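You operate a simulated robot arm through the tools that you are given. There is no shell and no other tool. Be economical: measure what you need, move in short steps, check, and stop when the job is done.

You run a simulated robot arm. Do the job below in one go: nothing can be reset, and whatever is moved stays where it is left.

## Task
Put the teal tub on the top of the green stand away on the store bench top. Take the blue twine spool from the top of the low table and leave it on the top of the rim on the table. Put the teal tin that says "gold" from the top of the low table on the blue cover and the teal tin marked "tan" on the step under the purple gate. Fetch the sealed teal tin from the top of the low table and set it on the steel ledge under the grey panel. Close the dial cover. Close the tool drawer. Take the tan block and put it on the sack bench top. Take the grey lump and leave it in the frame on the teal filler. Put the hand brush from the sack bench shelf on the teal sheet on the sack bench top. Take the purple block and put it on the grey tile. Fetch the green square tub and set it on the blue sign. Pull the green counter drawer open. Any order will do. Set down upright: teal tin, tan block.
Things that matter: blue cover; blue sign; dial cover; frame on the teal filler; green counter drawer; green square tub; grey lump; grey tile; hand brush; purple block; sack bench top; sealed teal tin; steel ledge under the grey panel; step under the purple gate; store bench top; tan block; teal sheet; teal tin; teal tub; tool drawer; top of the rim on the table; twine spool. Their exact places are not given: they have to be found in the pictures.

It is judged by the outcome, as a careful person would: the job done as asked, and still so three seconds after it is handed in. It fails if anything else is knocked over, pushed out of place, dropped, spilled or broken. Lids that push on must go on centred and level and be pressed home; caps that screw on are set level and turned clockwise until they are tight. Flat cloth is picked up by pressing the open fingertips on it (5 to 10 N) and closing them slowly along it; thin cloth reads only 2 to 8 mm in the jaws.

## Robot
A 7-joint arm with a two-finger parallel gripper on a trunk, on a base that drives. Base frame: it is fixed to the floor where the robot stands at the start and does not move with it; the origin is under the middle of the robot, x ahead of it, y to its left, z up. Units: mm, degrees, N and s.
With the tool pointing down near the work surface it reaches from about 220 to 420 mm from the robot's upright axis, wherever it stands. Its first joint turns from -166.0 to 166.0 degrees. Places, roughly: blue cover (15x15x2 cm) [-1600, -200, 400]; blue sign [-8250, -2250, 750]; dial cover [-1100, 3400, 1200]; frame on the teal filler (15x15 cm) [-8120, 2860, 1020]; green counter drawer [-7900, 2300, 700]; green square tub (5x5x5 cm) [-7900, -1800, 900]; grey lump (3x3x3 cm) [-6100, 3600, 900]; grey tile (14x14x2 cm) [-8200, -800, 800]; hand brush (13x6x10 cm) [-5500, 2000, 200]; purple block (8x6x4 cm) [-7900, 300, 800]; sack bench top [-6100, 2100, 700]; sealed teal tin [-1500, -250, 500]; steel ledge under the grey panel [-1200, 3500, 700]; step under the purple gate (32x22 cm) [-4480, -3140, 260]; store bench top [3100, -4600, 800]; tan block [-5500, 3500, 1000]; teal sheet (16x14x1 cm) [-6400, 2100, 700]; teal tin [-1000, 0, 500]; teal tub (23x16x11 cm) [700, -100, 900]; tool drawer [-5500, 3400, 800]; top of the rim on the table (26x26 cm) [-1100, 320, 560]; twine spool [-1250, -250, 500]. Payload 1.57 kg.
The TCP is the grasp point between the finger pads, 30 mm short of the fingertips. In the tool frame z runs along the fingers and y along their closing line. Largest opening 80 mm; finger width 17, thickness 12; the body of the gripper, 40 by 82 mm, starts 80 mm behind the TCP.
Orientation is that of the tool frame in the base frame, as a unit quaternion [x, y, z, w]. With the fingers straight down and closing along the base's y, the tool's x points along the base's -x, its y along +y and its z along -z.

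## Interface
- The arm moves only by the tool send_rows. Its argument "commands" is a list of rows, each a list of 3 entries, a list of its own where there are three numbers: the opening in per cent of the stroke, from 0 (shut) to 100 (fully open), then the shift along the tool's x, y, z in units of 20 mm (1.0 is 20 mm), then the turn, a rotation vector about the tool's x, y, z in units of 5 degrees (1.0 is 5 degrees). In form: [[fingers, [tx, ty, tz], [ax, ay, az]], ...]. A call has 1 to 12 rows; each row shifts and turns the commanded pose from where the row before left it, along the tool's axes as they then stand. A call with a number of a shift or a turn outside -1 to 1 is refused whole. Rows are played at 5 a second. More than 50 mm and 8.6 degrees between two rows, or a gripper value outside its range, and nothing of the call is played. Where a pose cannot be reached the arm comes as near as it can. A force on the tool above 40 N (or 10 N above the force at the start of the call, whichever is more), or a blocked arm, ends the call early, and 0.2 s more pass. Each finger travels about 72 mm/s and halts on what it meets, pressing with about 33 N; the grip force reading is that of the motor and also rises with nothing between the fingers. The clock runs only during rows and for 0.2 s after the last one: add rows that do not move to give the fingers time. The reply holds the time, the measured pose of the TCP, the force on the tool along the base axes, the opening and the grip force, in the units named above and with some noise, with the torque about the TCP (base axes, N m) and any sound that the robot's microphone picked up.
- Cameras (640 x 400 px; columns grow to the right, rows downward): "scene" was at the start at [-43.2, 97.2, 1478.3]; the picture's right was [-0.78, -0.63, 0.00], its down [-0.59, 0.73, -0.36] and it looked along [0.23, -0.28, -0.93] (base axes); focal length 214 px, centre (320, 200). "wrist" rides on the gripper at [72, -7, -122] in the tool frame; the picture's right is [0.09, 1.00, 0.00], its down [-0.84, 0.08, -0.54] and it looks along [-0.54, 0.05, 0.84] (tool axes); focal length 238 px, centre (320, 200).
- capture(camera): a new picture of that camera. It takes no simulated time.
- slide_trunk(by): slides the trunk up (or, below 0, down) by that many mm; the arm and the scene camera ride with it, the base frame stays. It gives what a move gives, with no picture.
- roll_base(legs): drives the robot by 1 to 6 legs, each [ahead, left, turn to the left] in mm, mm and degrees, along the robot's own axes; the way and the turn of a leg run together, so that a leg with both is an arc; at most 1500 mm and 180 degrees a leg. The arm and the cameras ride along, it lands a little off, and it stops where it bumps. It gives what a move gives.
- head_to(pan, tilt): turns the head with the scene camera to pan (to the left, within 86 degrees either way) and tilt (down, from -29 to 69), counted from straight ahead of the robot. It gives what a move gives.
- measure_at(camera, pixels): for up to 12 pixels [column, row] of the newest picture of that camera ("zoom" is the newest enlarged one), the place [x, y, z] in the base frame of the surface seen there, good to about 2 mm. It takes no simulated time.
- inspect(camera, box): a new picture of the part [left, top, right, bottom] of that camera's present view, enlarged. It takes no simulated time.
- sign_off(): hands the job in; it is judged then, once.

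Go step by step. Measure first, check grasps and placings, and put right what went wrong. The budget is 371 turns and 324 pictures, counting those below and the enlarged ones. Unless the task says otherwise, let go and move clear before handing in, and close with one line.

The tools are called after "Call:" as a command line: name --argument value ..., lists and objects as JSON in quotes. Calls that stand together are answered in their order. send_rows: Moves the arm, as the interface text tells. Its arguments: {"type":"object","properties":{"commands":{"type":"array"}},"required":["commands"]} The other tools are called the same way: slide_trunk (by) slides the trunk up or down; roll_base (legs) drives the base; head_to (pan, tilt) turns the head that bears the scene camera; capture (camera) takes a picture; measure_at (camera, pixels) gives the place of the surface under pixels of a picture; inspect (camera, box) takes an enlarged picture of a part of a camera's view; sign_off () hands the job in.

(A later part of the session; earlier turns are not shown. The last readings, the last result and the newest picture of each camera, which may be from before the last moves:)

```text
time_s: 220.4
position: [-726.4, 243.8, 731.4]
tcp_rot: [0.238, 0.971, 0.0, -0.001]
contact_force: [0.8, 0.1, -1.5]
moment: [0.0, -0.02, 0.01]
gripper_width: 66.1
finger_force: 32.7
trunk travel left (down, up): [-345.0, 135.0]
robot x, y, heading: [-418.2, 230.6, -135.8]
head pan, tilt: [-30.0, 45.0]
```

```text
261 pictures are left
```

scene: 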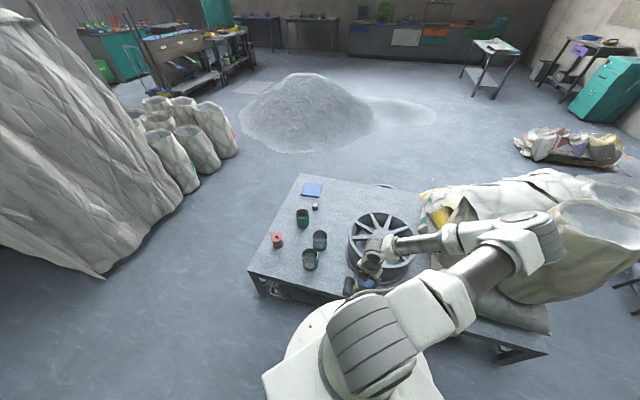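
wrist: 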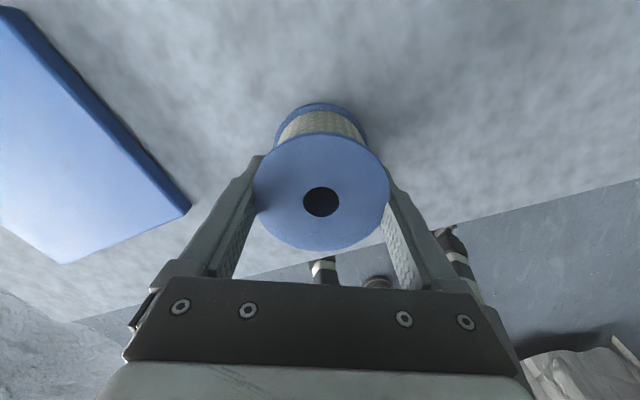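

Good view. Zoom on tins and the rim, and measure.

Call:
inspect --camera "scene" --box '[265, 175, 345, 280]'

Call:
inspect --camera "scene" --box '[330, 200, 430, 290]'

Call:
measure_at --camera "scene" --pixels '[[365, 225], [358, 248], [380, 232], [362, 232], [415, 215], [390, 215], [349, 240], [382, 225], [250, 270], [355, 300], [500, 360], [410, 260]]'

```text
3.81 times, centred on (305, 228) of scene
```

zoom: 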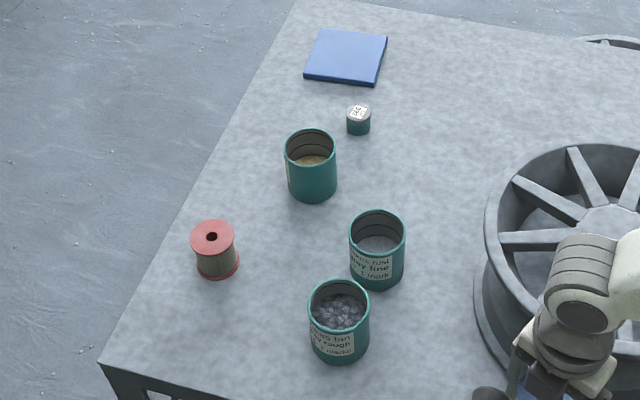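

```text
4.44 times, centred on (380, 245) of scene
```

zoom: 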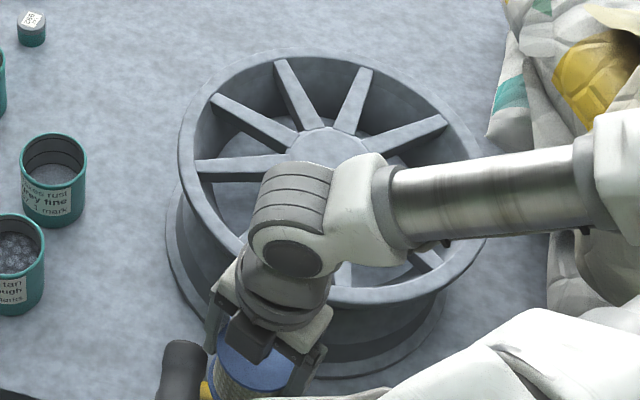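

```text
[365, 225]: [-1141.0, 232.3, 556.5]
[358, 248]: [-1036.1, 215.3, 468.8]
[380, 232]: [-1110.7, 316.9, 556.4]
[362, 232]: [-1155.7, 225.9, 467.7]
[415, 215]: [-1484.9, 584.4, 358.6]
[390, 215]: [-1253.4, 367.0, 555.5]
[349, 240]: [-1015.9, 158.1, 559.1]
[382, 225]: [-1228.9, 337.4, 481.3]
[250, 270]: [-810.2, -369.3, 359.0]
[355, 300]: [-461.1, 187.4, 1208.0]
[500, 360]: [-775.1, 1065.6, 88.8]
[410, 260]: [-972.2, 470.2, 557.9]
```

Labels: A "Takes gold / tan fine", B "Takes rust / grey fine", C "Takes tan / grey rough". Rim hub top is at ≈(-1109,318,556). Edge closer and extend toward the hub.

Call:
roll_base --legs '[[-14, -84, 0]]'

Call:
send_rows --commands '[[40, [0.925, -0.47, 0], [0, 0, 0]], [40, [0.925, -0.47, 0], [0, 0, 0]], [40, [0.925, -0.47, 0], [0, 0, 0]], [40, [0.925, -0.47, 0], [0, 0, 0]], [40, [0.925, -0.47, 0], [0, 0, 0]], [40, [0.925, -0.47, 0], [0, 0, 0]], [40, [0.925, -0.47, 0], [0, 0, 0]], [40, [0.925, -0.47, 0], [0, 0, 0]]]'

Call:
capture --camera "scene"

```text
time_s: 221.9
position: [-774.4, 312.9, 730.8]
tcp_rot: [0.237, 0.971, 0.0, -0.001]
contact_force: [-0.8, 0.2, -0.9]
moment: [-0.04, 0.01, -0.02]
gripper_width: 66.3
finger_force: 32.6
trunk travel left (down, up): [-345.0, 135.0]
robot x, y, heading: [-460.8, 298.1, -135.4]
head pan, tilt: [-30.0, 45.0]
stopped in leg 1: the robot was blocked; the commanded pose is now the measured one
```

```text
time_s: 223.7
position: [-941.4, 314.8, 732.9]
tcp_rot: [0.237, 0.971, 0.0, 0.0]
contact_force: [1.7, 0.7, -1.4]
moment: [0.02, -0.01, 0.01]
gripper_width: 66.0
finger_force: 32.7
trunk travel left (down, up): [-345.0, 135.0]
robot x, y, heading: [-460.2, 300.6, -135.5]
head pan, tilt: [-30.0, 45.0]
```

```text
258 pictures are left
```

scene: 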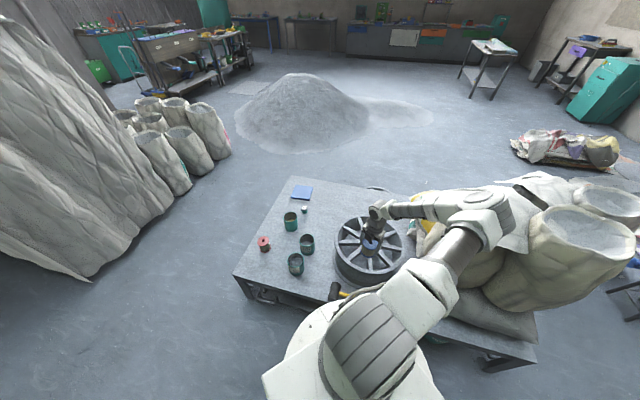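

Call:
send_rows --commands '[[40, [0.925, -0.47, 0], [0, 0, 0]], [40, [0.925, -0.47, 0], [0, 0, 0]], [40, [0.925, -0.47, 0], [0, 0, 0]], [40, [0.925, -0.47, 0], [0, 0, 0]], [40, [0.925, -0.47, 0], [0, 0, 0]], [40, [0.925, -0.47, 0], [0, 0, 0]], [40, [0.925, -0.47, 0], [0, 0, 0]], [40, [0.925, -0.47, 0], [0, 0, 0]]]'

Call:
capture --camera "scene"

Call:
capture --camera "wrist"

```text
time_s: 225.5
position: [-1092.9, 313.7, 750.8]
tcp_rot: [0.238, 0.971, 0.001, 0.0]
contact_force: [0.0, -0.4, -1.1]
moment: [0.0, -0.01, 0.04]
gripper_width: 66.2
finger_force: 32.7
out of reach, approached as far as the arm can: row 7, 8
trunk travel left (down, up): [-345.0, 135.0]
robot x, y, heading: [-461.3, 301.4, -135.8]
head pan, tilt: [-30.0, 45.0]
```

```text
257 pictures are left
```

scene: 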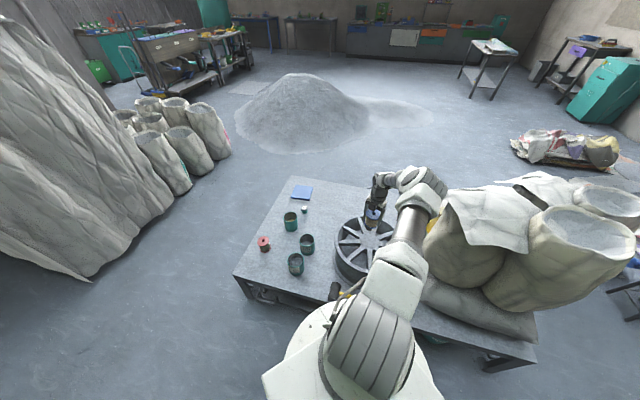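

```text
256 pictures are left
```

wrist: 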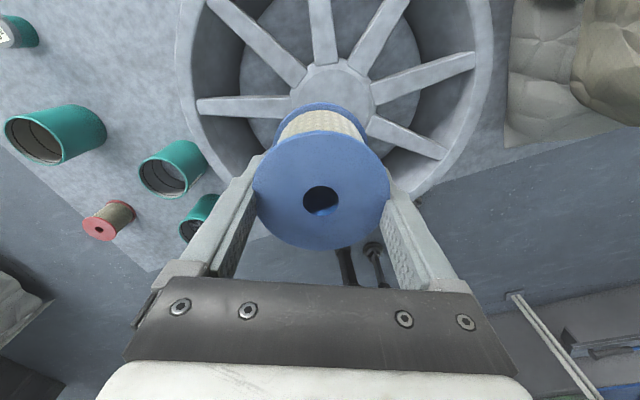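

Call:
measure_at --camera "wrist" --pixels '[[333, 85], [300, 85], [370, 90], [335, 68], [395, 135], [250, 105]]'

```text
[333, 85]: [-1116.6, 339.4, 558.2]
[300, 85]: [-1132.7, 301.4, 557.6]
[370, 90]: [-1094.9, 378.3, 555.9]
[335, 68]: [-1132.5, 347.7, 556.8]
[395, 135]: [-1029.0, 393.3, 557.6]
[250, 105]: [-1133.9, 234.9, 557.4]
```

Hub centre ≈(-1107,337). Lower the trunk 110 mm and re-aim.

Call:
slide_trunk --by -110

Call:
send_rows --commands '[[40, [0.37, 0.7, 0], [0, 0, 0]], [40, [0, 0, 0], [0, 0, 0]]]'

Call:
capture --camera "wrist"

```text
time_s: 226.9
position: [-1092.8, 313.2, 639.2]
tcp_rot: [0.237, 0.972, 0.0, -0.001]
contact_force: [0.4, -0.6, -0.8]
moment: [-0.01, 0.0, 0.01]
gripper_width: 66.1
finger_force: 33.3
trunk travel left (down, up): [-235.0, 245.0]
robot x, y, heading: [-459.0, 302.7, -135.6]
head pan, tilt: [-30.0, 45.0]
```

```text
time_s: 227.5
position: [-1093.0, 329.5, 641.4]
tcp_rot: [0.238, 0.971, 0.001, -0.002]
contact_force: [-0.5, -0.6, -1.4]
moment: [0.02, 0.02, 0.01]
gripper_width: 66.1
finger_force: 33.3
trunk travel left (down, up): [-235.0, 245.0]
robot x, y, heading: [-463.9, 302.5, -135.7]
head pan, tilt: [-30.0, 45.0]
```

```text
255 pictures are left
```

wrist: 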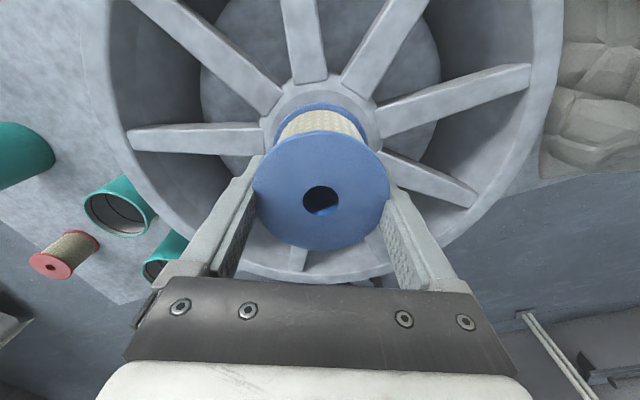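

Spool sits concentric above the hub. Lower gently.

Call:
slide_trunk --by -24

Call:
send_rows --commands '[[40, [0, 0, 0.06], [0, 0, 0]], [40, [0, 0, 0.06], [0, 0, 0]], [40, [0, 0, 0.06], [0, 0, 0]], [40, [0, 0, 0], [0, 0, 0]]]'

```text
time_s: 228.2
position: [-1092.6, 328.6, 617.6]
tcp_rot: [0.238, 0.971, 0.001, -0.002]
contact_force: [0.0, -0.8, -1.2]
moment: [-0.04, -0.01, -0.02]
gripper_width: 66.0
finger_force: 33.4
trunk travel left (down, up): [-211.0, 269.0]
robot x, y, heading: [-460.2, 301.3, -135.6]
head pan, tilt: [-30.0, 45.0]
```

```text
time_s: 229.2
position: [-1091.6, 330.1, 614.1]
tcp_rot: [0.238, 0.971, 0.001, -0.002]
contact_force: [1.0, 0.4, -0.6]
moment: [0.02, -0.03, 0.03]
gripper_width: 66.1
finger_force: 32.8
out of reach, approached as far as the arm can: row 3
trunk travel left (down, up): [-211.0, 269.0]
robot x, y, heading: [-457.2, 300.1, -135.6]
head pan, tilt: [-30.0, 45.0]
```

Call:
slide_trunk --by -2.5

```text
time_s: 229.7
position: [-1090.5, 330.2, 612.6]
tcp_rot: [0.237, 0.971, 0.001, -0.002]
contact_force: [-0.5, 0.3, -1.5]
moment: [0.04, 0.03, 0.01]
gripper_width: 66.3
finger_force: 33.0
trunk travel left (down, up): [-209.0, 271.0]
robot x, y, heading: [-462.8, 297.5, -135.6]
head pan, tilt: [-30.0, 45.0]
```

Call:
slide_trunk --by -1.5

Call:
slide_trunk --by -1

```text
time_s: 230.2
position: [-1092.1, 329.7, 611.1]
tcp_rot: [0.237, 0.972, 0.0, -0.002]
contact_force: [0.7, 0.6, 2.7]
moment: [0.01, -0.13, -0.03]
gripper_width: 66.3
finger_force: 32.7
trunk travel left (down, up): [-207.0, 273.0]
robot x, y, heading: [-460.1, 296.0, -135.8]
head pan, tilt: [-30.0, 45.0]
```

```text
time_s: 230.8
position: [-1091.3, 329.4, 611.5]
tcp_rot: [0.238, 0.971, 0.0, -0.002]
contact_force: [3.2, -1.7, 10.8]
moment: [-0.12, -0.56, 0.05]
gripper_width: 66.5
finger_force: 33.0
trunk travel left (down, up): [-206.0, 274.0]
robot x, y, heading: [-462.3, 297.6, -135.7]
head pan, tilt: [-30.0, 45.0]
```

Contact made. Release and raise via the trunk.

Call:
send_rows --commands '[[88, [0, 0, 0], [0, 0, 0]], [95, [0, 0, 0], [0, 0, 0]], [100, [0, 0, 0], [0, 0, 0]], [100, [0, 0, 0], [0, 0, 0]]]'

Call:
slide_trunk --by 130

Call:
capture --camera "wrist"

```text
time_s: 231.8
position: [-1091.6, 329.3, 609.5]
tcp_rot: [0.238, 0.971, 0.001, -0.002]
contact_force: [0.2, -0.4, -0.6]
moment: [0.01, 0.0, -0.01]
gripper_width: 80.0
finger_force: 0.0
trunk travel left (down, up): [-206.0, 274.0]
robot x, y, heading: [-459.3, 301.5, -135.3]
head pan, tilt: [-30.0, 45.0]
```

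```text
time_s: 233.3
position: [-1091.3, 329.1, 740.6]
tcp_rot: [0.237, 0.972, 0.0, -0.001]
contact_force: [-0.1, 0.2, -0.1]
moment: [-0.03, -0.02, -0.03]
gripper_width: 79.7
finger_force: 0.2
trunk travel left (down, up): [-336.0, 144.0]
robot x, y, heading: [-461.0, 297.8, -135.7]
head pan, tilt: [-30.0, 45.0]
```

```text
254 pictures are left
```

wrist: 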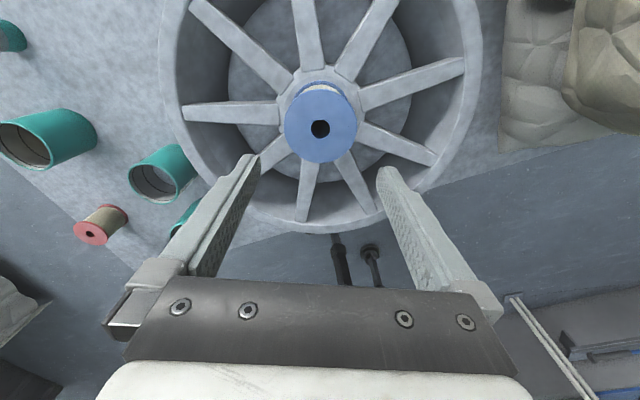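

Spool rests centred on the hub. Next the tin C ("Takes tan") on this side: retract a bit and shift the base so the gripper hangs above it.

Call:
send_rows --commands '[[100, [-0.925, 0.47, 0], [0, 0, 0]], [100, [-0.925, 0.47, 0], [0, 0, 0]], [100, [-0.925, 0.47, 0], [0, 0, 0]], [100, [-0.925, 0.47, 0], [0, 0, 0]]]'

Call:
roll_base --legs '[[212, 359, 0]]'

Call:
capture --camera "wrist"

Call:
capture --camera "scene"

```text
time_s: 234.3
position: [-1007.9, 329.7, 739.1]
tcp_rot: [0.238, 0.971, -0.001, -0.002]
contact_force: [0.2, -0.6, -1.0]
moment: [-0.02, -0.01, 0.02]
gripper_width: 80.0
finger_force: 0.1
trunk travel left (down, up): [-336.0, 144.0]
robot x, y, heading: [-458.8, 301.0, -135.7]
head pan, tilt: [-30.0, 45.0]
```

```text
time_s: 237.5
position: [-918.0, -68.8, 739.7]
tcp_rot: [0.239, 0.971, 0.001, -0.002]
contact_force: [0.4, -0.4, -0.2]
moment: [-0.01, 0.0, -0.02]
gripper_width: 80.1
finger_force: 0.0
trunk travel left (down, up): [-336.0, 144.0]
robot x, y, heading: [-373.3, -99.1, -135.4]
head pan, tilt: [-30.0, 45.0]
```

```text
253 pictures are left
```

wrist: 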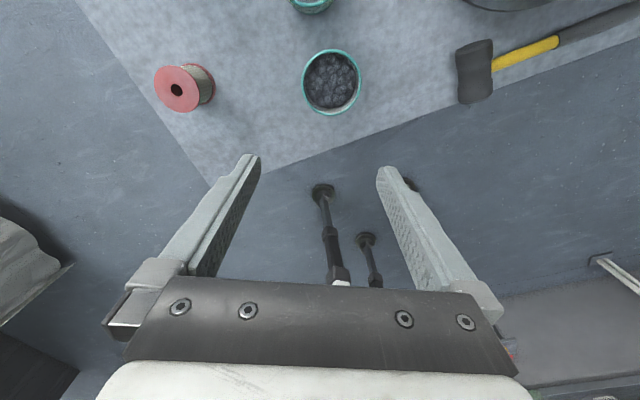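

```text
252 pictures are left
```

scene: 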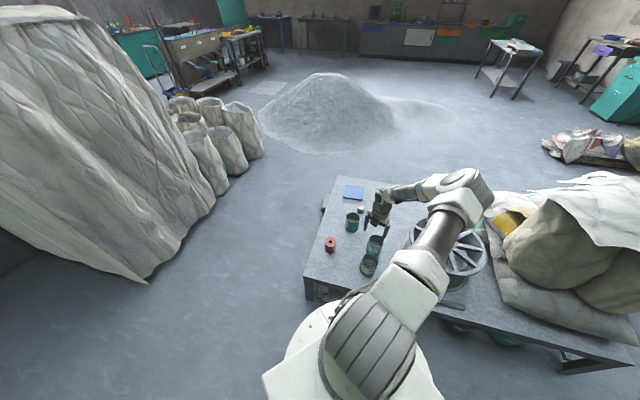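

Call:
measure_at --camera "wrist" --pixels '[[304, 82], [360, 82], [332, 51], [332, 113], [332, 85], [320, 8]]'

Call:
inspect --camera "scene" --box '[340, 205, 400, 285]'

```text
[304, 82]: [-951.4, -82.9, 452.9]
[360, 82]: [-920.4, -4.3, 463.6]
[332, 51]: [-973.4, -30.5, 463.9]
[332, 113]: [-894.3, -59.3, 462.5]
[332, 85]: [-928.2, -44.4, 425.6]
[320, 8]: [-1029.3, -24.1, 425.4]
```

```text
5.00 times, centred on (370, 245) of scene
```

zoom: 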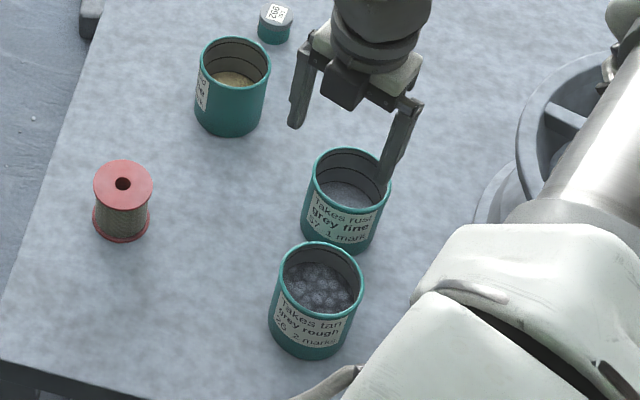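

C confirmed "Takes tan". Its rim is ~84 mm, wider than the jaws, so I'll grip the wall with one finger inside. Move over the wall point and lower for a closer look.

Call:
send_rows --commands '[[40, [0.43, 0.92, 0], [0, 0, 0]], [40, [0.43, 0.92, 0], [0, 0, 0]], [40, [0.43, 0.92, 0], [0, 0, 0]]]'

Call:
slide_trunk --by -180

Call:
capture --camera "wrist"

```text
time_s: 238.3
position: [-917.5, -7.2, 739.9]
tcp_rot: [0.239, 0.971, 0.0, -0.002]
contact_force: [-0.5, 0.7, -0.6]
moment: [0.01, -0.01, -0.02]
gripper_width: 31.8
finger_force: 0.1
trunk travel left (down, up): [-336.0, 144.0]
robot x, y, heading: [-369.2, -101.3, -135.8]
head pan, tilt: [-30.0, 45.0]
```

```text
time_s: 240.3
position: [-917.6, -7.6, 559.4]
tcp_rot: [0.239, 0.971, 0.001, -0.002]
contact_force: [0.0, -0.1, 0.6]
moment: [0.02, 0.02, -0.02]
gripper_width: 32.0
finger_force: 0.0
trunk travel left (down, up): [-156.0, 324.0]
robot x, y, heading: [-370.0, -99.2, -135.9]
head pan, tilt: [-30.0, 45.0]
```

```text
250 pictures are left
```

wrist: 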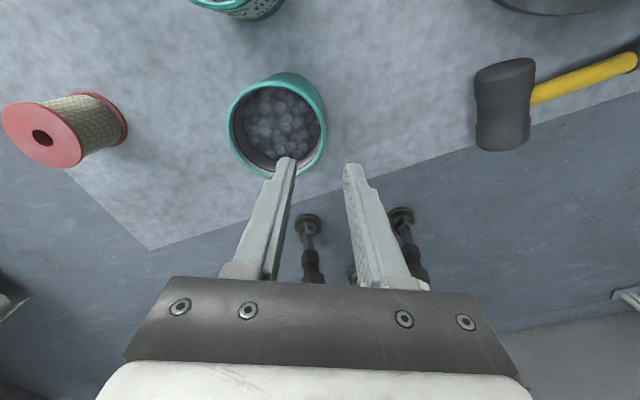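

Call:
measure_at --camera "wrist" --pixels '[[232, 128], [322, 128], [258, 86], [310, 96], [240, 155], [323, 120], [316, 150], [275, 120]]'

Call:
inspect --camera "wrist" --box '[200, 50, 380, 200]'

```text
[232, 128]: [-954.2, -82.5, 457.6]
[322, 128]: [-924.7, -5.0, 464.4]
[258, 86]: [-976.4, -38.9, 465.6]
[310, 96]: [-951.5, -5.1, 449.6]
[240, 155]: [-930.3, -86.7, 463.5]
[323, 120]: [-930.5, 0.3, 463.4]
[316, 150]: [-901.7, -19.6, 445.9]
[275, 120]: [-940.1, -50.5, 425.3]
```

```text
2.67 times, centred on (290, 125) of wrist
```

zoom: 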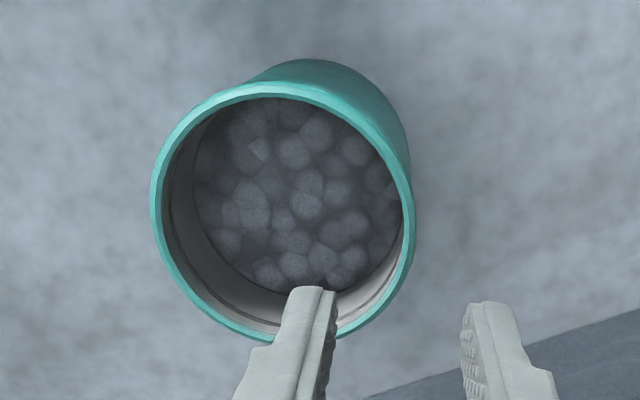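

Call:
measure_at --camera "zoom" --pixels '[[158, 200], [160, 235], [190, 122], [265, 92], [340, 108], [395, 165], [410, 225], [400, 270], [385, 300], [200, 295], [240, 325], [262, 332]]'

```text
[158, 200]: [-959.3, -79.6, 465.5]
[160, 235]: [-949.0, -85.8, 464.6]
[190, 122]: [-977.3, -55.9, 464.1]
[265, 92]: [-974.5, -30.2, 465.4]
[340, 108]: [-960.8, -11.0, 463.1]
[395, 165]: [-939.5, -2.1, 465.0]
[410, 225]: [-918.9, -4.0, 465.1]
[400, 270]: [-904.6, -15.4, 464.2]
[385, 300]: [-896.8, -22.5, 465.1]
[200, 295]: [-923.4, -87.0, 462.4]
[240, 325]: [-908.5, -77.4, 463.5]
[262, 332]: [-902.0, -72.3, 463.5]
```

Wall point at (-915,-7), rim z 465, contents at 425. Descend to TCP z≈463 and close on the wall.

Call:
send_rows --commands '[[40, [-0.1, 0.1, 0], [0, 0, 0]]]'

Call:
slide_trunk --by -70

Call:
capture --camera "wrist"

```text
time_s: 240.7
position: [-915.5, -7.6, 559.8]
tcp_rot: [0.239, 0.971, 0.001, -0.002]
contact_force: [0.3, 0.6, 0.6]
moment: [-0.01, -0.03, -0.03]
gripper_width: 32.0
finger_force: 0.0
trunk travel left (down, up): [-156.0, 324.0]
robot x, y, heading: [-369.3, -98.5, -135.7]
head pan, tilt: [-30.0, 45.0]
```

```text
time_s: 241.8
position: [-914.6, -7.3, 490.1]
tcp_rot: [0.238, 0.971, 0.0, -0.003]
contact_force: [-0.2, 0.8, 0.9]
moment: [0.0, 0.01, -0.01]
gripper_width: 31.9
finger_force: 0.0
trunk travel left (down, up): [-86.0, 394.0]
robot x, y, heading: [-373.0, -98.6, -135.7]
head pan, tilt: [-30.0, 45.0]
```

```text
248 pictures are left
```

wrist: 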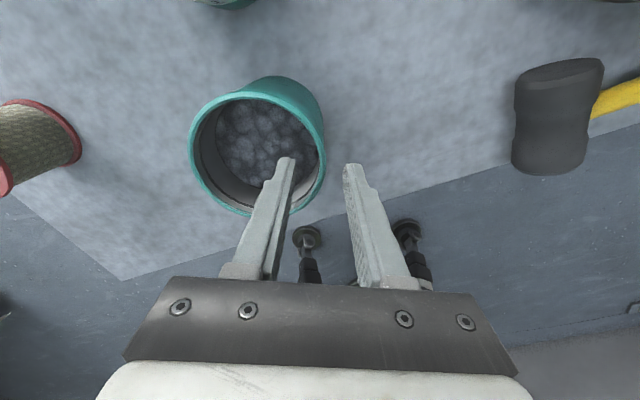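

Call:
slide_trunk --by -26

Call:
send_rows --commands '[[25, [0, 0, 0], [0, 0, 0]], [10, [0, 0, 0], [0, 0, 0]], [0, [0, 0, 0], [0, 0, 0]], [0, [0, 0, 0], [0, 0, 0]], [0, [0, 0, 0], [0, 0, 0]]]'

Call:
capture --camera "wrist"

```text
time_s: 242.5
position: [-913.5, -7.6, 463.8]
tcp_rot: [0.239, 0.971, 0.0, -0.002]
contact_force: [-0.2, -0.5, 0.1]
moment: [-0.02, -0.01, 0.0]
gripper_width: 31.9
finger_force: 0.0
trunk travel left (down, up): [-60.0, 420.0]
robot x, y, heading: [-373.2, -96.6, -135.8]
head pan, tilt: [-30.0, 45.0]
```

```text
time_s: 243.7
position: [-914.6, -7.0, 464.8]
tcp_rot: [0.239, 0.971, 0.0, -0.002]
contact_force: [0.6, -0.3, 0.6]
moment: [0.04, 0.02, 0.09]
gripper_width: 3.0
finger_force: 24.9
trunk travel left (down, up): [-60.0, 420.0]
robot x, y, heading: [-375.8, -100.0, -136.0]
head pan, tilt: [-30.0, 45.0]
```

```text
247 pictures are left
```

wrist: 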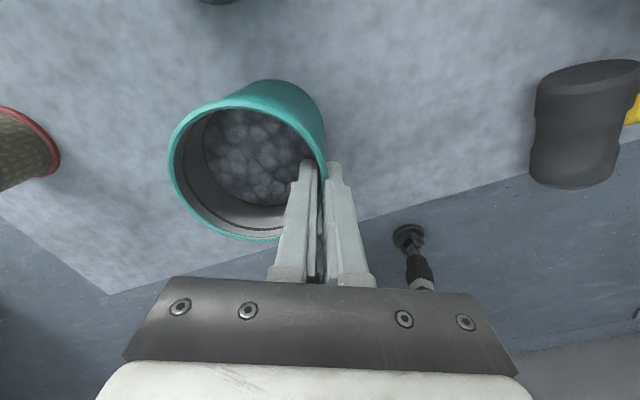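

Wall gripped (3 mm). Lift 20 mm and check.

Call:
slide_trunk --by 25

Call:
capture --camera "wrist"

Call:
inspect --camera "scene" --box '[320, 205, 440, 300]'

```text
time_s: 244.4
position: [-914.8, -7.5, 488.2]
tcp_rot: [0.239, 0.971, 0.0, -0.001]
contact_force: [0.8, 0.9, -3.1]
moment: [0.15, -0.08, -0.02]
gripper_width: 3.3
finger_force: 23.8
trunk travel left (down, up): [-85.0, 395.0]
robot x, y, heading: [-370.5, -99.3, -135.6]
head pan, tilt: [-30.0, 45.0]
```

```text
246 pictures are left
```

wrist: 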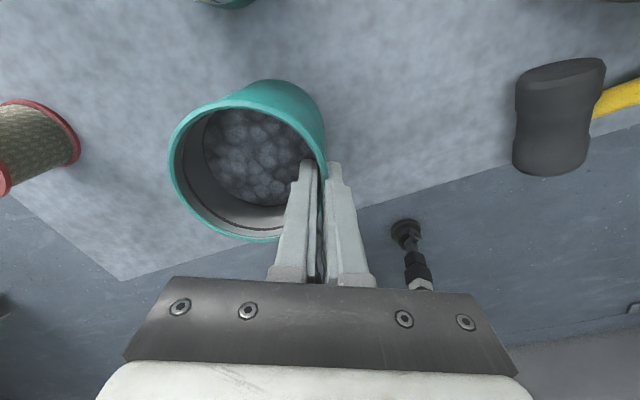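

```text
4.21 times, centred on (380, 252) of scene
```

zoom: 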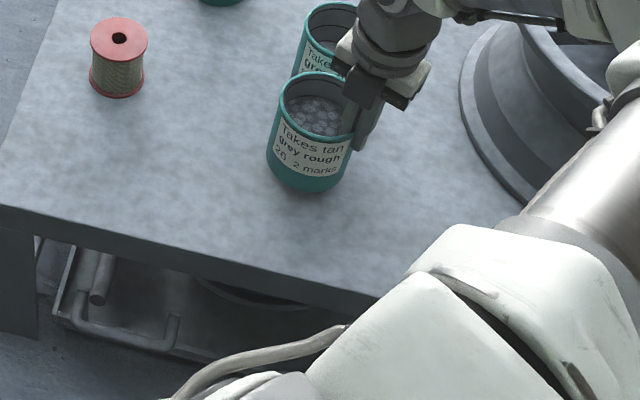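

Held level, ~0.35 kg. Raise, retract, and look west for the route.

Call:
slide_trunk --by 300

Call:
send_rows --commands '[[0, [-0.5, 0.16, 0], [0, 0, 0]], [0, [-0.95, 0.31, 0], [0, 0, 0]], [0, [-0.95, 0.31, 0], [0, 0, 0]], [0, [-0.95, 0.31, 0], [0, 0, 0]], [0, [-0.95, 0.31, 0], [0, 0, 0]], [0, [-0.95, 0.31, 0], [0, 0, 0]], [0, [-0.95, 0.31, 0], [0, 0, 0]], [0, [-0.95, 0.31, 0], [0, 0, 0]], [0, [-0.95, 0.31, 0], [0, 0, 0]], [0, [-0.95, 0.31, 0], [0, 0, 0]], [0, [-0.95, 0.31, 0], [0, 0, 0]], [0, [-0.5, 0.16, 0], [0, 0, 0]]]'

Call:
head_to --pan -30 --tilt 20

Call:
capture --camera "scene"

Call:
capture --camera "wrist"

```text
time_s: 247.4
position: [-913.0, -7.7, 787.2]
tcp_rot: [0.239, 0.971, 0.001, -0.002]
contact_force: [-0.3, 0.4, -3.9]
moment: [0.15, -0.08, -0.04]
gripper_width: 2.9
finger_force: 24.2
trunk travel left (down, up): [-385.0, 95.0]
robot x, y, heading: [-369.6, -99.0, -136.0]
head pan, tilt: [-30.0, 45.0]
```

```text
time_s: 250.0
position: [-695.9, -43.8, 786.8]
tcp_rot: [0.239, 0.971, 0.001, -0.001]
contact_force: [0.3, 0.3, -3.6]
moment: [0.14, -0.04, 0.0]
gripper_width: 2.8
finger_force: 24.4
trunk travel left (down, up): [-385.0, 95.0]
robot x, y, heading: [-371.6, -98.1, -135.9]
head pan, tilt: [-30.0, 45.0]
```

```text
time_s: 250.9
position: [-696.5, -43.6, 787.2]
tcp_rot: [0.239, 0.971, 0.0, -0.002]
contact_force: [0.5, 0.0, -3.5]
moment: [0.13, -0.04, 0.01]
gripper_width: 3.3
finger_force: 24.2
trunk travel left (down, up): [-385.0, 95.0]
robot x, y, heading: [-371.7, -99.4, -136.0]
head pan, tilt: [-30.0, 20.0]
```

```text
244 pictures are left
```

scene: 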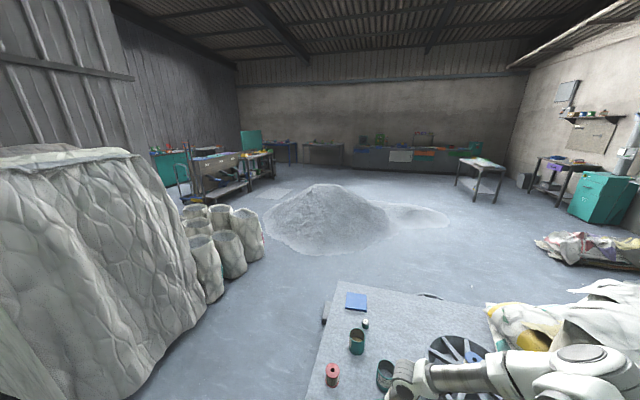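

```text
243 pictures are left
```

wrist: 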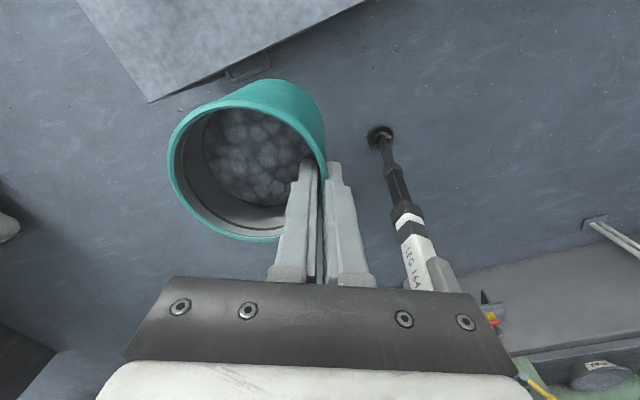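

Call:
measure_at --camera "scene" --pixels '[[265, 235], [330, 255], [445, 215], [310, 190], [220, 300], [260, 255], [240, 280], [265, 190], [230, 190], [170, 160], [185, 200], [250, 205]]'

Call:
inspect --camera "scene" --box '[140, 120, 300, 220]'

```text
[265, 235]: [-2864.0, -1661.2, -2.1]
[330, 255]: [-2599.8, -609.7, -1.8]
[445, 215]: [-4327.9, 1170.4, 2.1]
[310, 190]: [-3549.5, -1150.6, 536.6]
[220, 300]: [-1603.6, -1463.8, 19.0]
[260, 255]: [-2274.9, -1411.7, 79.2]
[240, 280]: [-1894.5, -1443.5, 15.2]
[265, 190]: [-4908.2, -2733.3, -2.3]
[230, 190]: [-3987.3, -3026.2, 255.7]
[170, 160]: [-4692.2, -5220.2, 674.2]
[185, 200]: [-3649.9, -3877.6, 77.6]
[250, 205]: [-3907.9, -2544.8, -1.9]
```

```text
4.00 times, centred on (220, 170) of scene
```

zoom: 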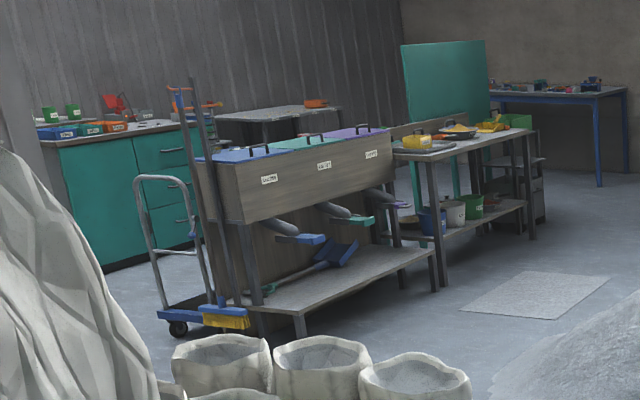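

The step is the shelf under the bins. The gap between sacks and the sand pile is tight; measure pile edges for a route.

Call:
measure_at --camera "scene" --pixels '[[290, 248], [262, 225], [262, 215], [360, 250], [390, 238], [420, 228], [448, 222], [440, 208], [400, 205], [480, 200], [540, 255], [280, 200]]'

Call:
inspect --camera "scene" --box '[180, 180, 340, 310]'

```text
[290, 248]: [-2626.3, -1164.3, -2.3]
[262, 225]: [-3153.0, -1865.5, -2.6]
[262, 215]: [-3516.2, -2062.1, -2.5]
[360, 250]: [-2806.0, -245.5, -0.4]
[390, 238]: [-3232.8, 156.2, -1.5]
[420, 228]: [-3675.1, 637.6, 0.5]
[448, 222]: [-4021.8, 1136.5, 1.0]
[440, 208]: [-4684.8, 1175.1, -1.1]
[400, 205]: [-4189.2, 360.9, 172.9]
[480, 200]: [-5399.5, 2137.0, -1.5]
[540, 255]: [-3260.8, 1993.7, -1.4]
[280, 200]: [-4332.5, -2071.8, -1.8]
```

```text
3.08 times, centred on (260, 245) of scene
```

zoom: 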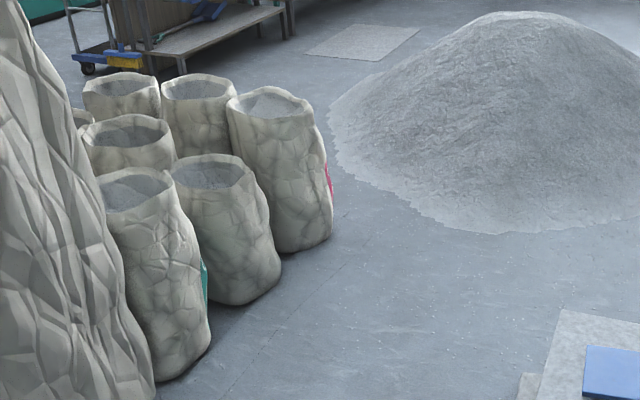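

Going around the pile's north side. First part of the route.

Call:
roll_base --legs '[[635, 472, 0], [593, -573, 0], [593, -573, 0], [-610, -704, 0], [84, -776, 0], [84, -776, 0]]'

Call:
capture --camera "scene"

Call:
capture --camera "wrist"

```text
time_s: 281.1
position: [-3712.5, 1108.8, 786.7]
tcp_rot: [0.241, 0.97, 0.001, -0.002]
contact_force: [1.1, -0.7, -3.8]
moment: [0.14, -0.11, 0.0]
gripper_width: 3.0
finger_force: 24.2
trunk travel left (down, up): [-385.0, 95.0]
robot x, y, heading: [-3391.4, 1049.0, -136.1]
head pan, tilt: [-30.0, 20.0]
```

```text
240 pictures are left
```

scene: 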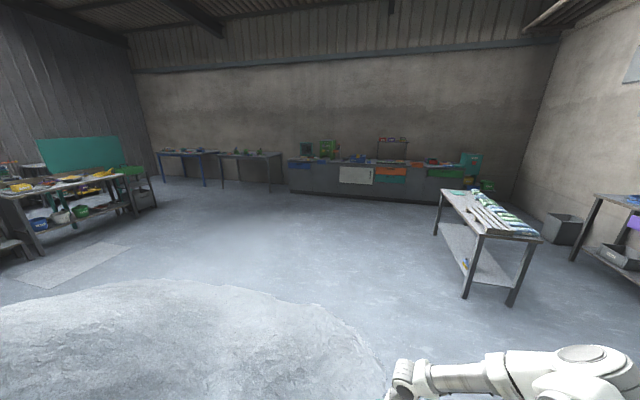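

```text
239 pictures are left
```

wrist: 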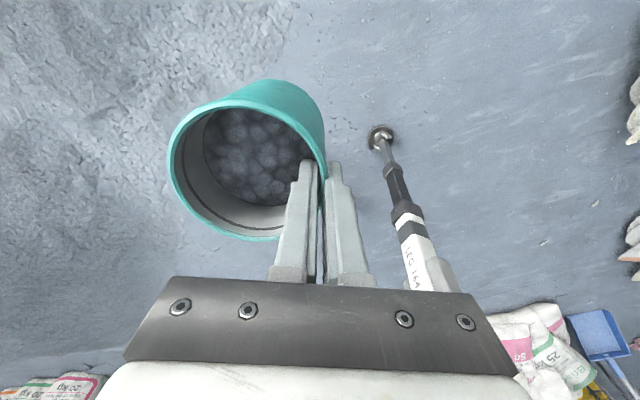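

Call:
measure_at --camera "scene" --pixels '[[250, 283], [370, 350], [130, 275], [330, 305], [465, 295], [437, 235], [40, 250], [140, 205], [270, 190], [205, 185], [330, 190], [20, 280]]'

```text
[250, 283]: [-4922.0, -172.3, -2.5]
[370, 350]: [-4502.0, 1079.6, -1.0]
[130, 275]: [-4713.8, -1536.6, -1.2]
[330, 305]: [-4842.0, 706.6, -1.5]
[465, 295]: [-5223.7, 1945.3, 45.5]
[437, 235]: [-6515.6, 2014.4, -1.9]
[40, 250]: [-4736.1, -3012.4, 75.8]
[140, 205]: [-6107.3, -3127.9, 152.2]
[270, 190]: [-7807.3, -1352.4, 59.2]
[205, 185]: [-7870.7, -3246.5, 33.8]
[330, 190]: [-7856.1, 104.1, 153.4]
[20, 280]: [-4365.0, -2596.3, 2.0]
```

Call:
roll_base --legs '[[-169, -547, 0], [797, -687, 0], [987, 158, 0], [903, 935, 0], [590, 682, 0], [195, 993, 0]]'

Call:
head_to --pan 50 --tilt 30

Call:
capture --camera "scene"

```text
time_s: 316.5
position: [-4992.8, -2248.2, 786.7]
tcp_rot: [0.24, 0.971, 0.0, -0.002]
contact_force: [-0.5, 0.8, -3.7]
moment: [0.12, -0.07, 0.0]
gripper_width: 2.9
finger_force: 24.9
trunk travel left (down, up): [-385.0, 95.0]
robot x, y, heading: [-4670.7, -2307.1, -136.0]
head pan, tilt: [-30.0, 20.0]
```

```text
time_s: 318.0
position: [-4992.8, -2248.8, 787.9]
tcp_rot: [0.24, 0.971, 0.0, -0.002]
contact_force: [0.4, 0.3, -4.2]
moment: [0.1, -0.05, -0.01]
gripper_width: 3.1
finger_force: 24.2
trunk travel left (down, up): [-385.0, 95.0]
robot x, y, heading: [-4668.5, -2306.5, -135.8]
head pan, tilt: [50.0, 30.0]
```

```text
238 pictures are left
```

scene: 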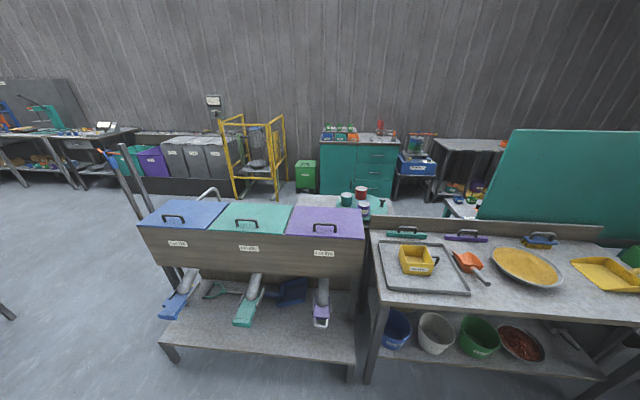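

The purple gate chute is at (321,310) above the step. Measure chute and step.

Call:
inspect --camera "scene" --box '[230, 250, 390, 390]'

Call:
measure_at --camera "scene" --pixels '[[321, 324], [321, 290], [321, 313], [320, 345], [345, 360], [270, 355], [340, 310], [300, 320], [354, 320], [350, 285], [328, 318], [314, 318]]'

```text
2.86 times, centred on (310, 320) of scene
```

zoom: 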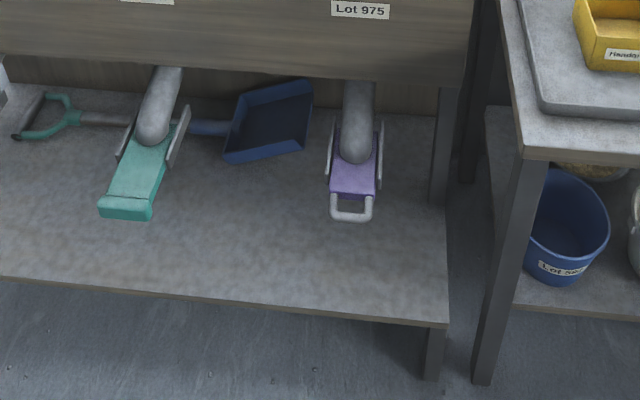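

```text
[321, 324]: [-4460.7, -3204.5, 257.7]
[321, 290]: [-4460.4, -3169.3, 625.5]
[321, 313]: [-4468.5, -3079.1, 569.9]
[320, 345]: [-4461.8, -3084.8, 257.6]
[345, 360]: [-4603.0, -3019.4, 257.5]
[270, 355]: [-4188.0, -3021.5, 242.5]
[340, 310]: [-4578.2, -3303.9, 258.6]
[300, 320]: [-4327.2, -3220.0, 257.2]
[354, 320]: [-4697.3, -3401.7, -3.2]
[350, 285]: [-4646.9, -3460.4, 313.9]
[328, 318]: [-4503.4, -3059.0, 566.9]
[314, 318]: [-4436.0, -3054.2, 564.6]
```

Step top z 257.6, front edge y≈-3015; chute end at x -4435…-4505, z≥540. I'll set the tin at about (-4544,-3080), gripper just west of the chute. Check the right table's corner, then drive in.

Call:
measure_at --camera "scene" --pixels '[[380, 300], [368, 380], [372, 240], [355, 375], [395, 308], [360, 262], [400, 345], [345, 277]]'

Call:
roll_base --legs '[[0, 0, 99.8]]'

```text
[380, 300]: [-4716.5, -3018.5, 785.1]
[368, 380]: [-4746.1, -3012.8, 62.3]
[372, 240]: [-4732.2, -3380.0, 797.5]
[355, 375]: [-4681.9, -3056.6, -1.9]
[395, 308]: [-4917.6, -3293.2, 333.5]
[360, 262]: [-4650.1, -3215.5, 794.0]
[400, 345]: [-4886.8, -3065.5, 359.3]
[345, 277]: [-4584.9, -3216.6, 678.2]
```

```text
time_s: 324.1
position: [-4669.9, -2634.6, 787.8]
tcp_rot: [-0.586, 0.81, -0.001, -0.001]
contact_force: [-0.5, -0.6, -2.1]
moment: [0.05, 0.15, 0.0]
gripper_width: 3.1
finger_force: 24.0
trunk travel left (down, up): [-385.0, 95.0]
robot x, y, heading: [-4668.6, -2307.4, -36.6]
head pan, tilt: [50.0, 30.0]
```

Call:
roll_base --legs '[[279, -232, 0]]'

Call:
slide_trunk --by -375

Call:
head_to --pan -40 --tilt 40

Call:
capture --camera "scene"

Call:
capture --camera "wrist"

```text
time_s: 326.5
position: [-4581.2, -2986.9, 787.2]
tcp_rot: [-0.59, 0.808, -0.001, -0.002]
contact_force: [-0.5, 0.2, -3.5]
moment: [0.03, 0.09, -0.02]
gripper_width: 3.2
finger_force: 23.7
trunk travel left (down, up): [-385.0, 95.0]
robot x, y, heading: [-4579.5, -2659.7, -35.6]
head pan, tilt: [50.0, 30.0]
```

```text
time_s: 329.6
position: [-4580.5, -2986.7, 441.7]
tcp_rot: [-0.59, 0.807, -0.002, -0.004]
contact_force: [-2.7, 3.6, 22.6]
moment: [0.66, 0.03, 0.05]
gripper_width: 2.8
finger_force: 24.8
trunk travel left (down, up): [-35.0, 445.0]
robot x, y, heading: [-4581.8, -2656.9, -36.0]
head pan, tilt: [50.0, 30.0]
stopped: the force on the tool passed its limit at 87 N (the readings are from after the stop); the commanded pose is now the measured one
```

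```text
time_s: 331.2
position: [-4580.2, -2987.0, 440.1]
tcp_rot: [-0.59, 0.807, -0.003, -0.003]
contact_force: [-1.6, -0.6, 23.3]
moment: [0.31, -0.01, 0.08]
gripper_width: 2.9
finger_force: 24.2
trunk travel left (down, up): [-35.0, 445.0]
robot x, y, heading: [-4581.4, -2657.5, -35.8]
head pan, tilt: [-40.0, 40.0]
```

```text
236 pictures are left
```

scene: 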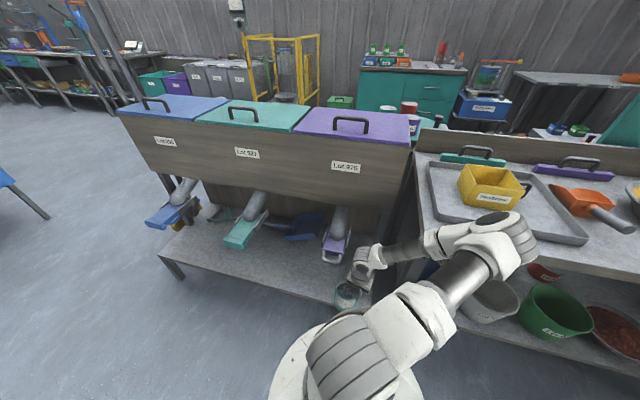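

```text
235 pictures are left
```

wrist: 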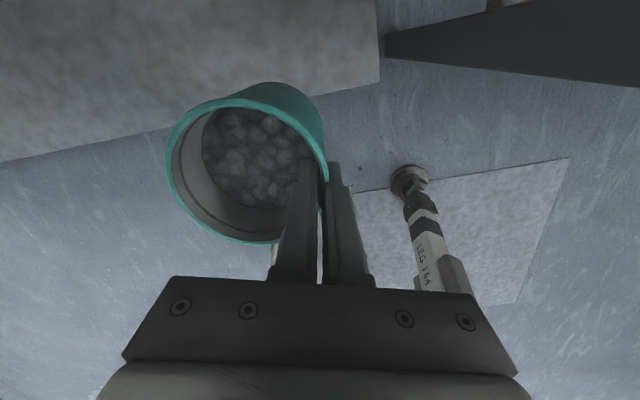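

There's a steady 23 N upward force at TCP z 440, so the tin touches something. Zoom in to see.

Call:
inspect --camera "scene" --box '[300, 220, 420, 330]'

Call:
inspect --camera "wrist" --box '[160, 70, 460, 280]'

Call:
measure_at --camera "wrist" --pixels '[[275, 95], [200, 230], [380, 85], [320, 110], [240, 240], [350, 185], [274, 248], [230, 110]]'

```text
3.64 times, centred on (360, 275) of scene
```

zoom: 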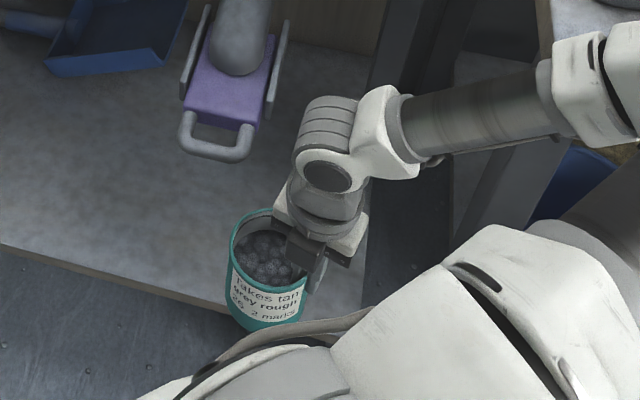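

```text
1.90 times, centred on (310, 175) of wrist
```

zoom: 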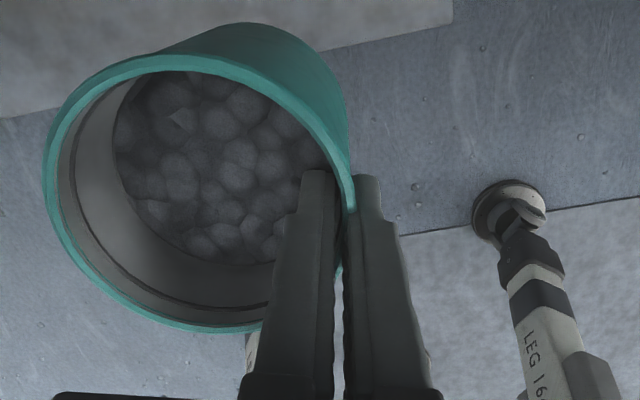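

```text
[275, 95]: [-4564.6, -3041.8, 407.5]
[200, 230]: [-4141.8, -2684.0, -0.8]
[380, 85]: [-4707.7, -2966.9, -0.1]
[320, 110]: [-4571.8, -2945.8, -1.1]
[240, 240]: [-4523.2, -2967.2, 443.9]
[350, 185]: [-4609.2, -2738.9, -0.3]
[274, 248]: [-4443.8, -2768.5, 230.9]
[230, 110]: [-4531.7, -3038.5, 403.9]
```

Call:
measure_at --camera "scene" --pixels '[[500, 235], [525, 235], [470, 275], [440, 305], [440, 243], [365, 255], [430, 270], [347, 300], [335, 265], [500, 290], [480, 320], [335, 258]]'

Call:
inspect --camera "scene" --box '[380, 180, 580, 340]'

```text
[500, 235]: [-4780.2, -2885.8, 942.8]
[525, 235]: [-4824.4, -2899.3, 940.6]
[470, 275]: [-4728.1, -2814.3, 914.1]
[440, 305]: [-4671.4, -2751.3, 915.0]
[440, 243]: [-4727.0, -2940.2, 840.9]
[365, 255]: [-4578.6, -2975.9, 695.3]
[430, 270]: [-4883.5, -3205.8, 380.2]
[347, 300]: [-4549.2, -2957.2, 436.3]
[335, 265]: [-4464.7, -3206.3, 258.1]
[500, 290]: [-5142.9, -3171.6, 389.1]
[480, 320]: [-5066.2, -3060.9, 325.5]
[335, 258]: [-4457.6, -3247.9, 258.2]
```

```text
2.50 times, centred on (480, 260) of scene
```

zoom: 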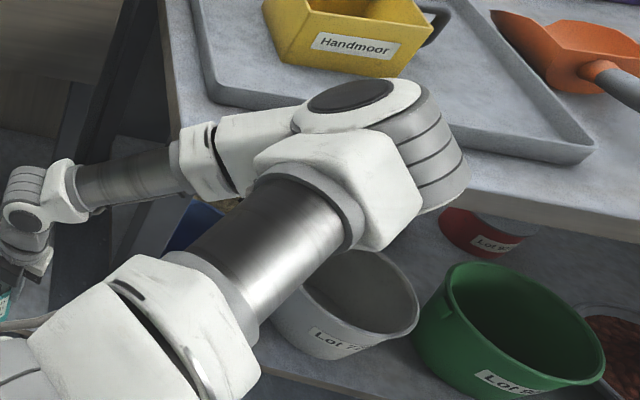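

The forearm near the elbow is likely resting on the right table's corner. Raise, back away, and come in from the north-east so the elbow stays clear.

Call:
slide_trunk --by 120

Call:
roll_base --legs '[[29, 252, 0], [0, 0, -32]]'

Call:
capture --camera "scene"

Call:
capture --camera "wrist"

```text
time_s: 332.7
position: [-4580.9, -2987.5, 560.6]
tcp_rot: [-0.59, 0.807, -0.002, -0.004]
contact_force: [0.4, -0.9, -3.3]
moment: [0.04, 0.15, -0.01]
gripper_width: 3.5
finger_force: 24.5
trunk travel left (down, up): [-155.0, 325.0]
robot x, y, heading: [-4582.6, -2657.5, -35.9]
head pan, tilt: [-40.0, 40.0]
```

```text
time_s: 337.2
position: [-4581.5, -2745.6, 560.3]
tcp_rot: [-0.343, 0.939, -0.001, -0.004]
contact_force: [0.1, -0.3, -3.3]
moment: [0.09, 0.06, 0.04]
gripper_width: 3.0
finger_force: 24.1
trunk travel left (down, up): [-155.0, 325.0]
robot x, y, heading: [-4402.7, -2467.0, -68.0]
head pan, tilt: [-40.0, 40.0]
```

```text
231 pictures are left
```

scene: 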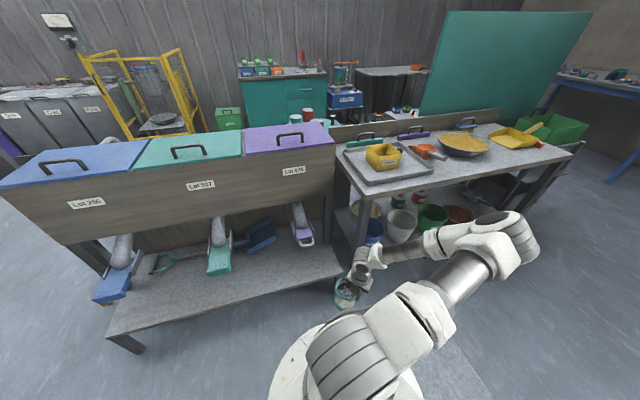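

```text
230 pictures are left
```

wrist: 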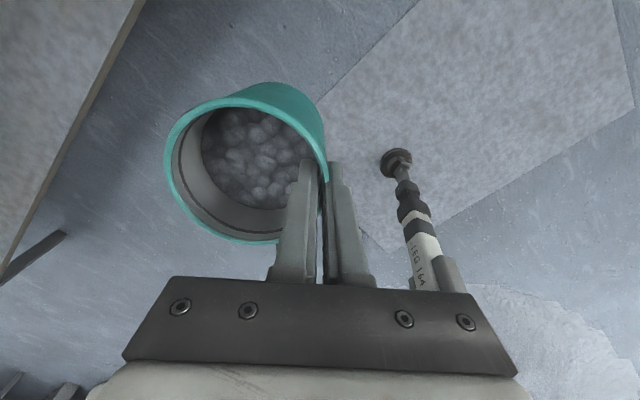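

Elbow now clear. Lower, then drive in.

Call:
slide_trunk --by -148

Call:
roll_base --legs '[[182, -79, 0]]'

Call:
capture --camera "scene"

Call:
capture --camera "wrist"

```text
time_s: 339.0
position: [-4581.2, -2747.4, 412.6]
tcp_rot: [-0.344, 0.939, -0.003, -0.005]
contact_force: [-2.1, -8.2, 19.8]
moment: [-0.36, 0.1, -0.04]
gripper_width: 2.9
finger_force: 23.5
trunk travel left (down, up): [-7.0, 473.0]
robot x, y, heading: [-4405.3, -2467.9, -67.9]
head pan, tilt: [-40.0, 40.0]
```

```text
time_s: 340.8
position: [-4585.9, -2943.6, 412.3]
tcp_rot: [-0.344, 0.939, -0.001, -0.005]
contact_force: [-0.5, -4.8, 17.4]
moment: [-0.17, 0.03, -0.02]
gripper_width: 3.0
finger_force: 24.4
trunk travel left (down, up): [-7.0, 473.0]
robot x, y, heading: [-4410.0, -2663.9, -67.7]
head pan, tilt: [-40.0, 40.0]
```

```text
229 pictures are left
```

scene: 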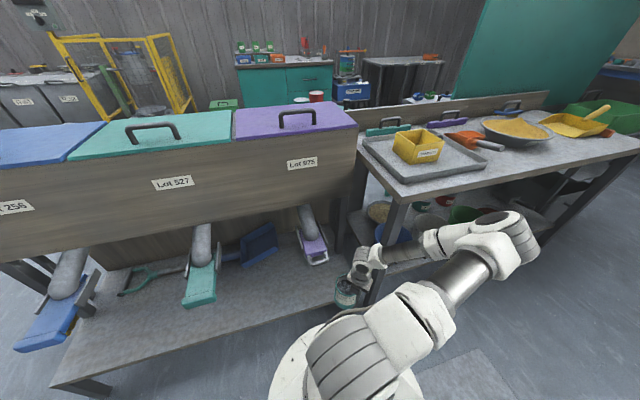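

```text
228 pictures are left
```

wrist: 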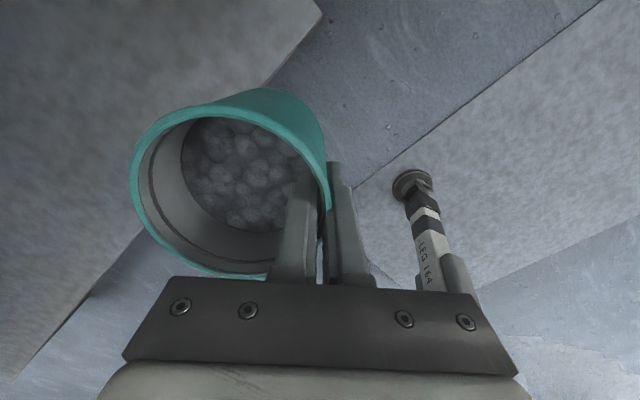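

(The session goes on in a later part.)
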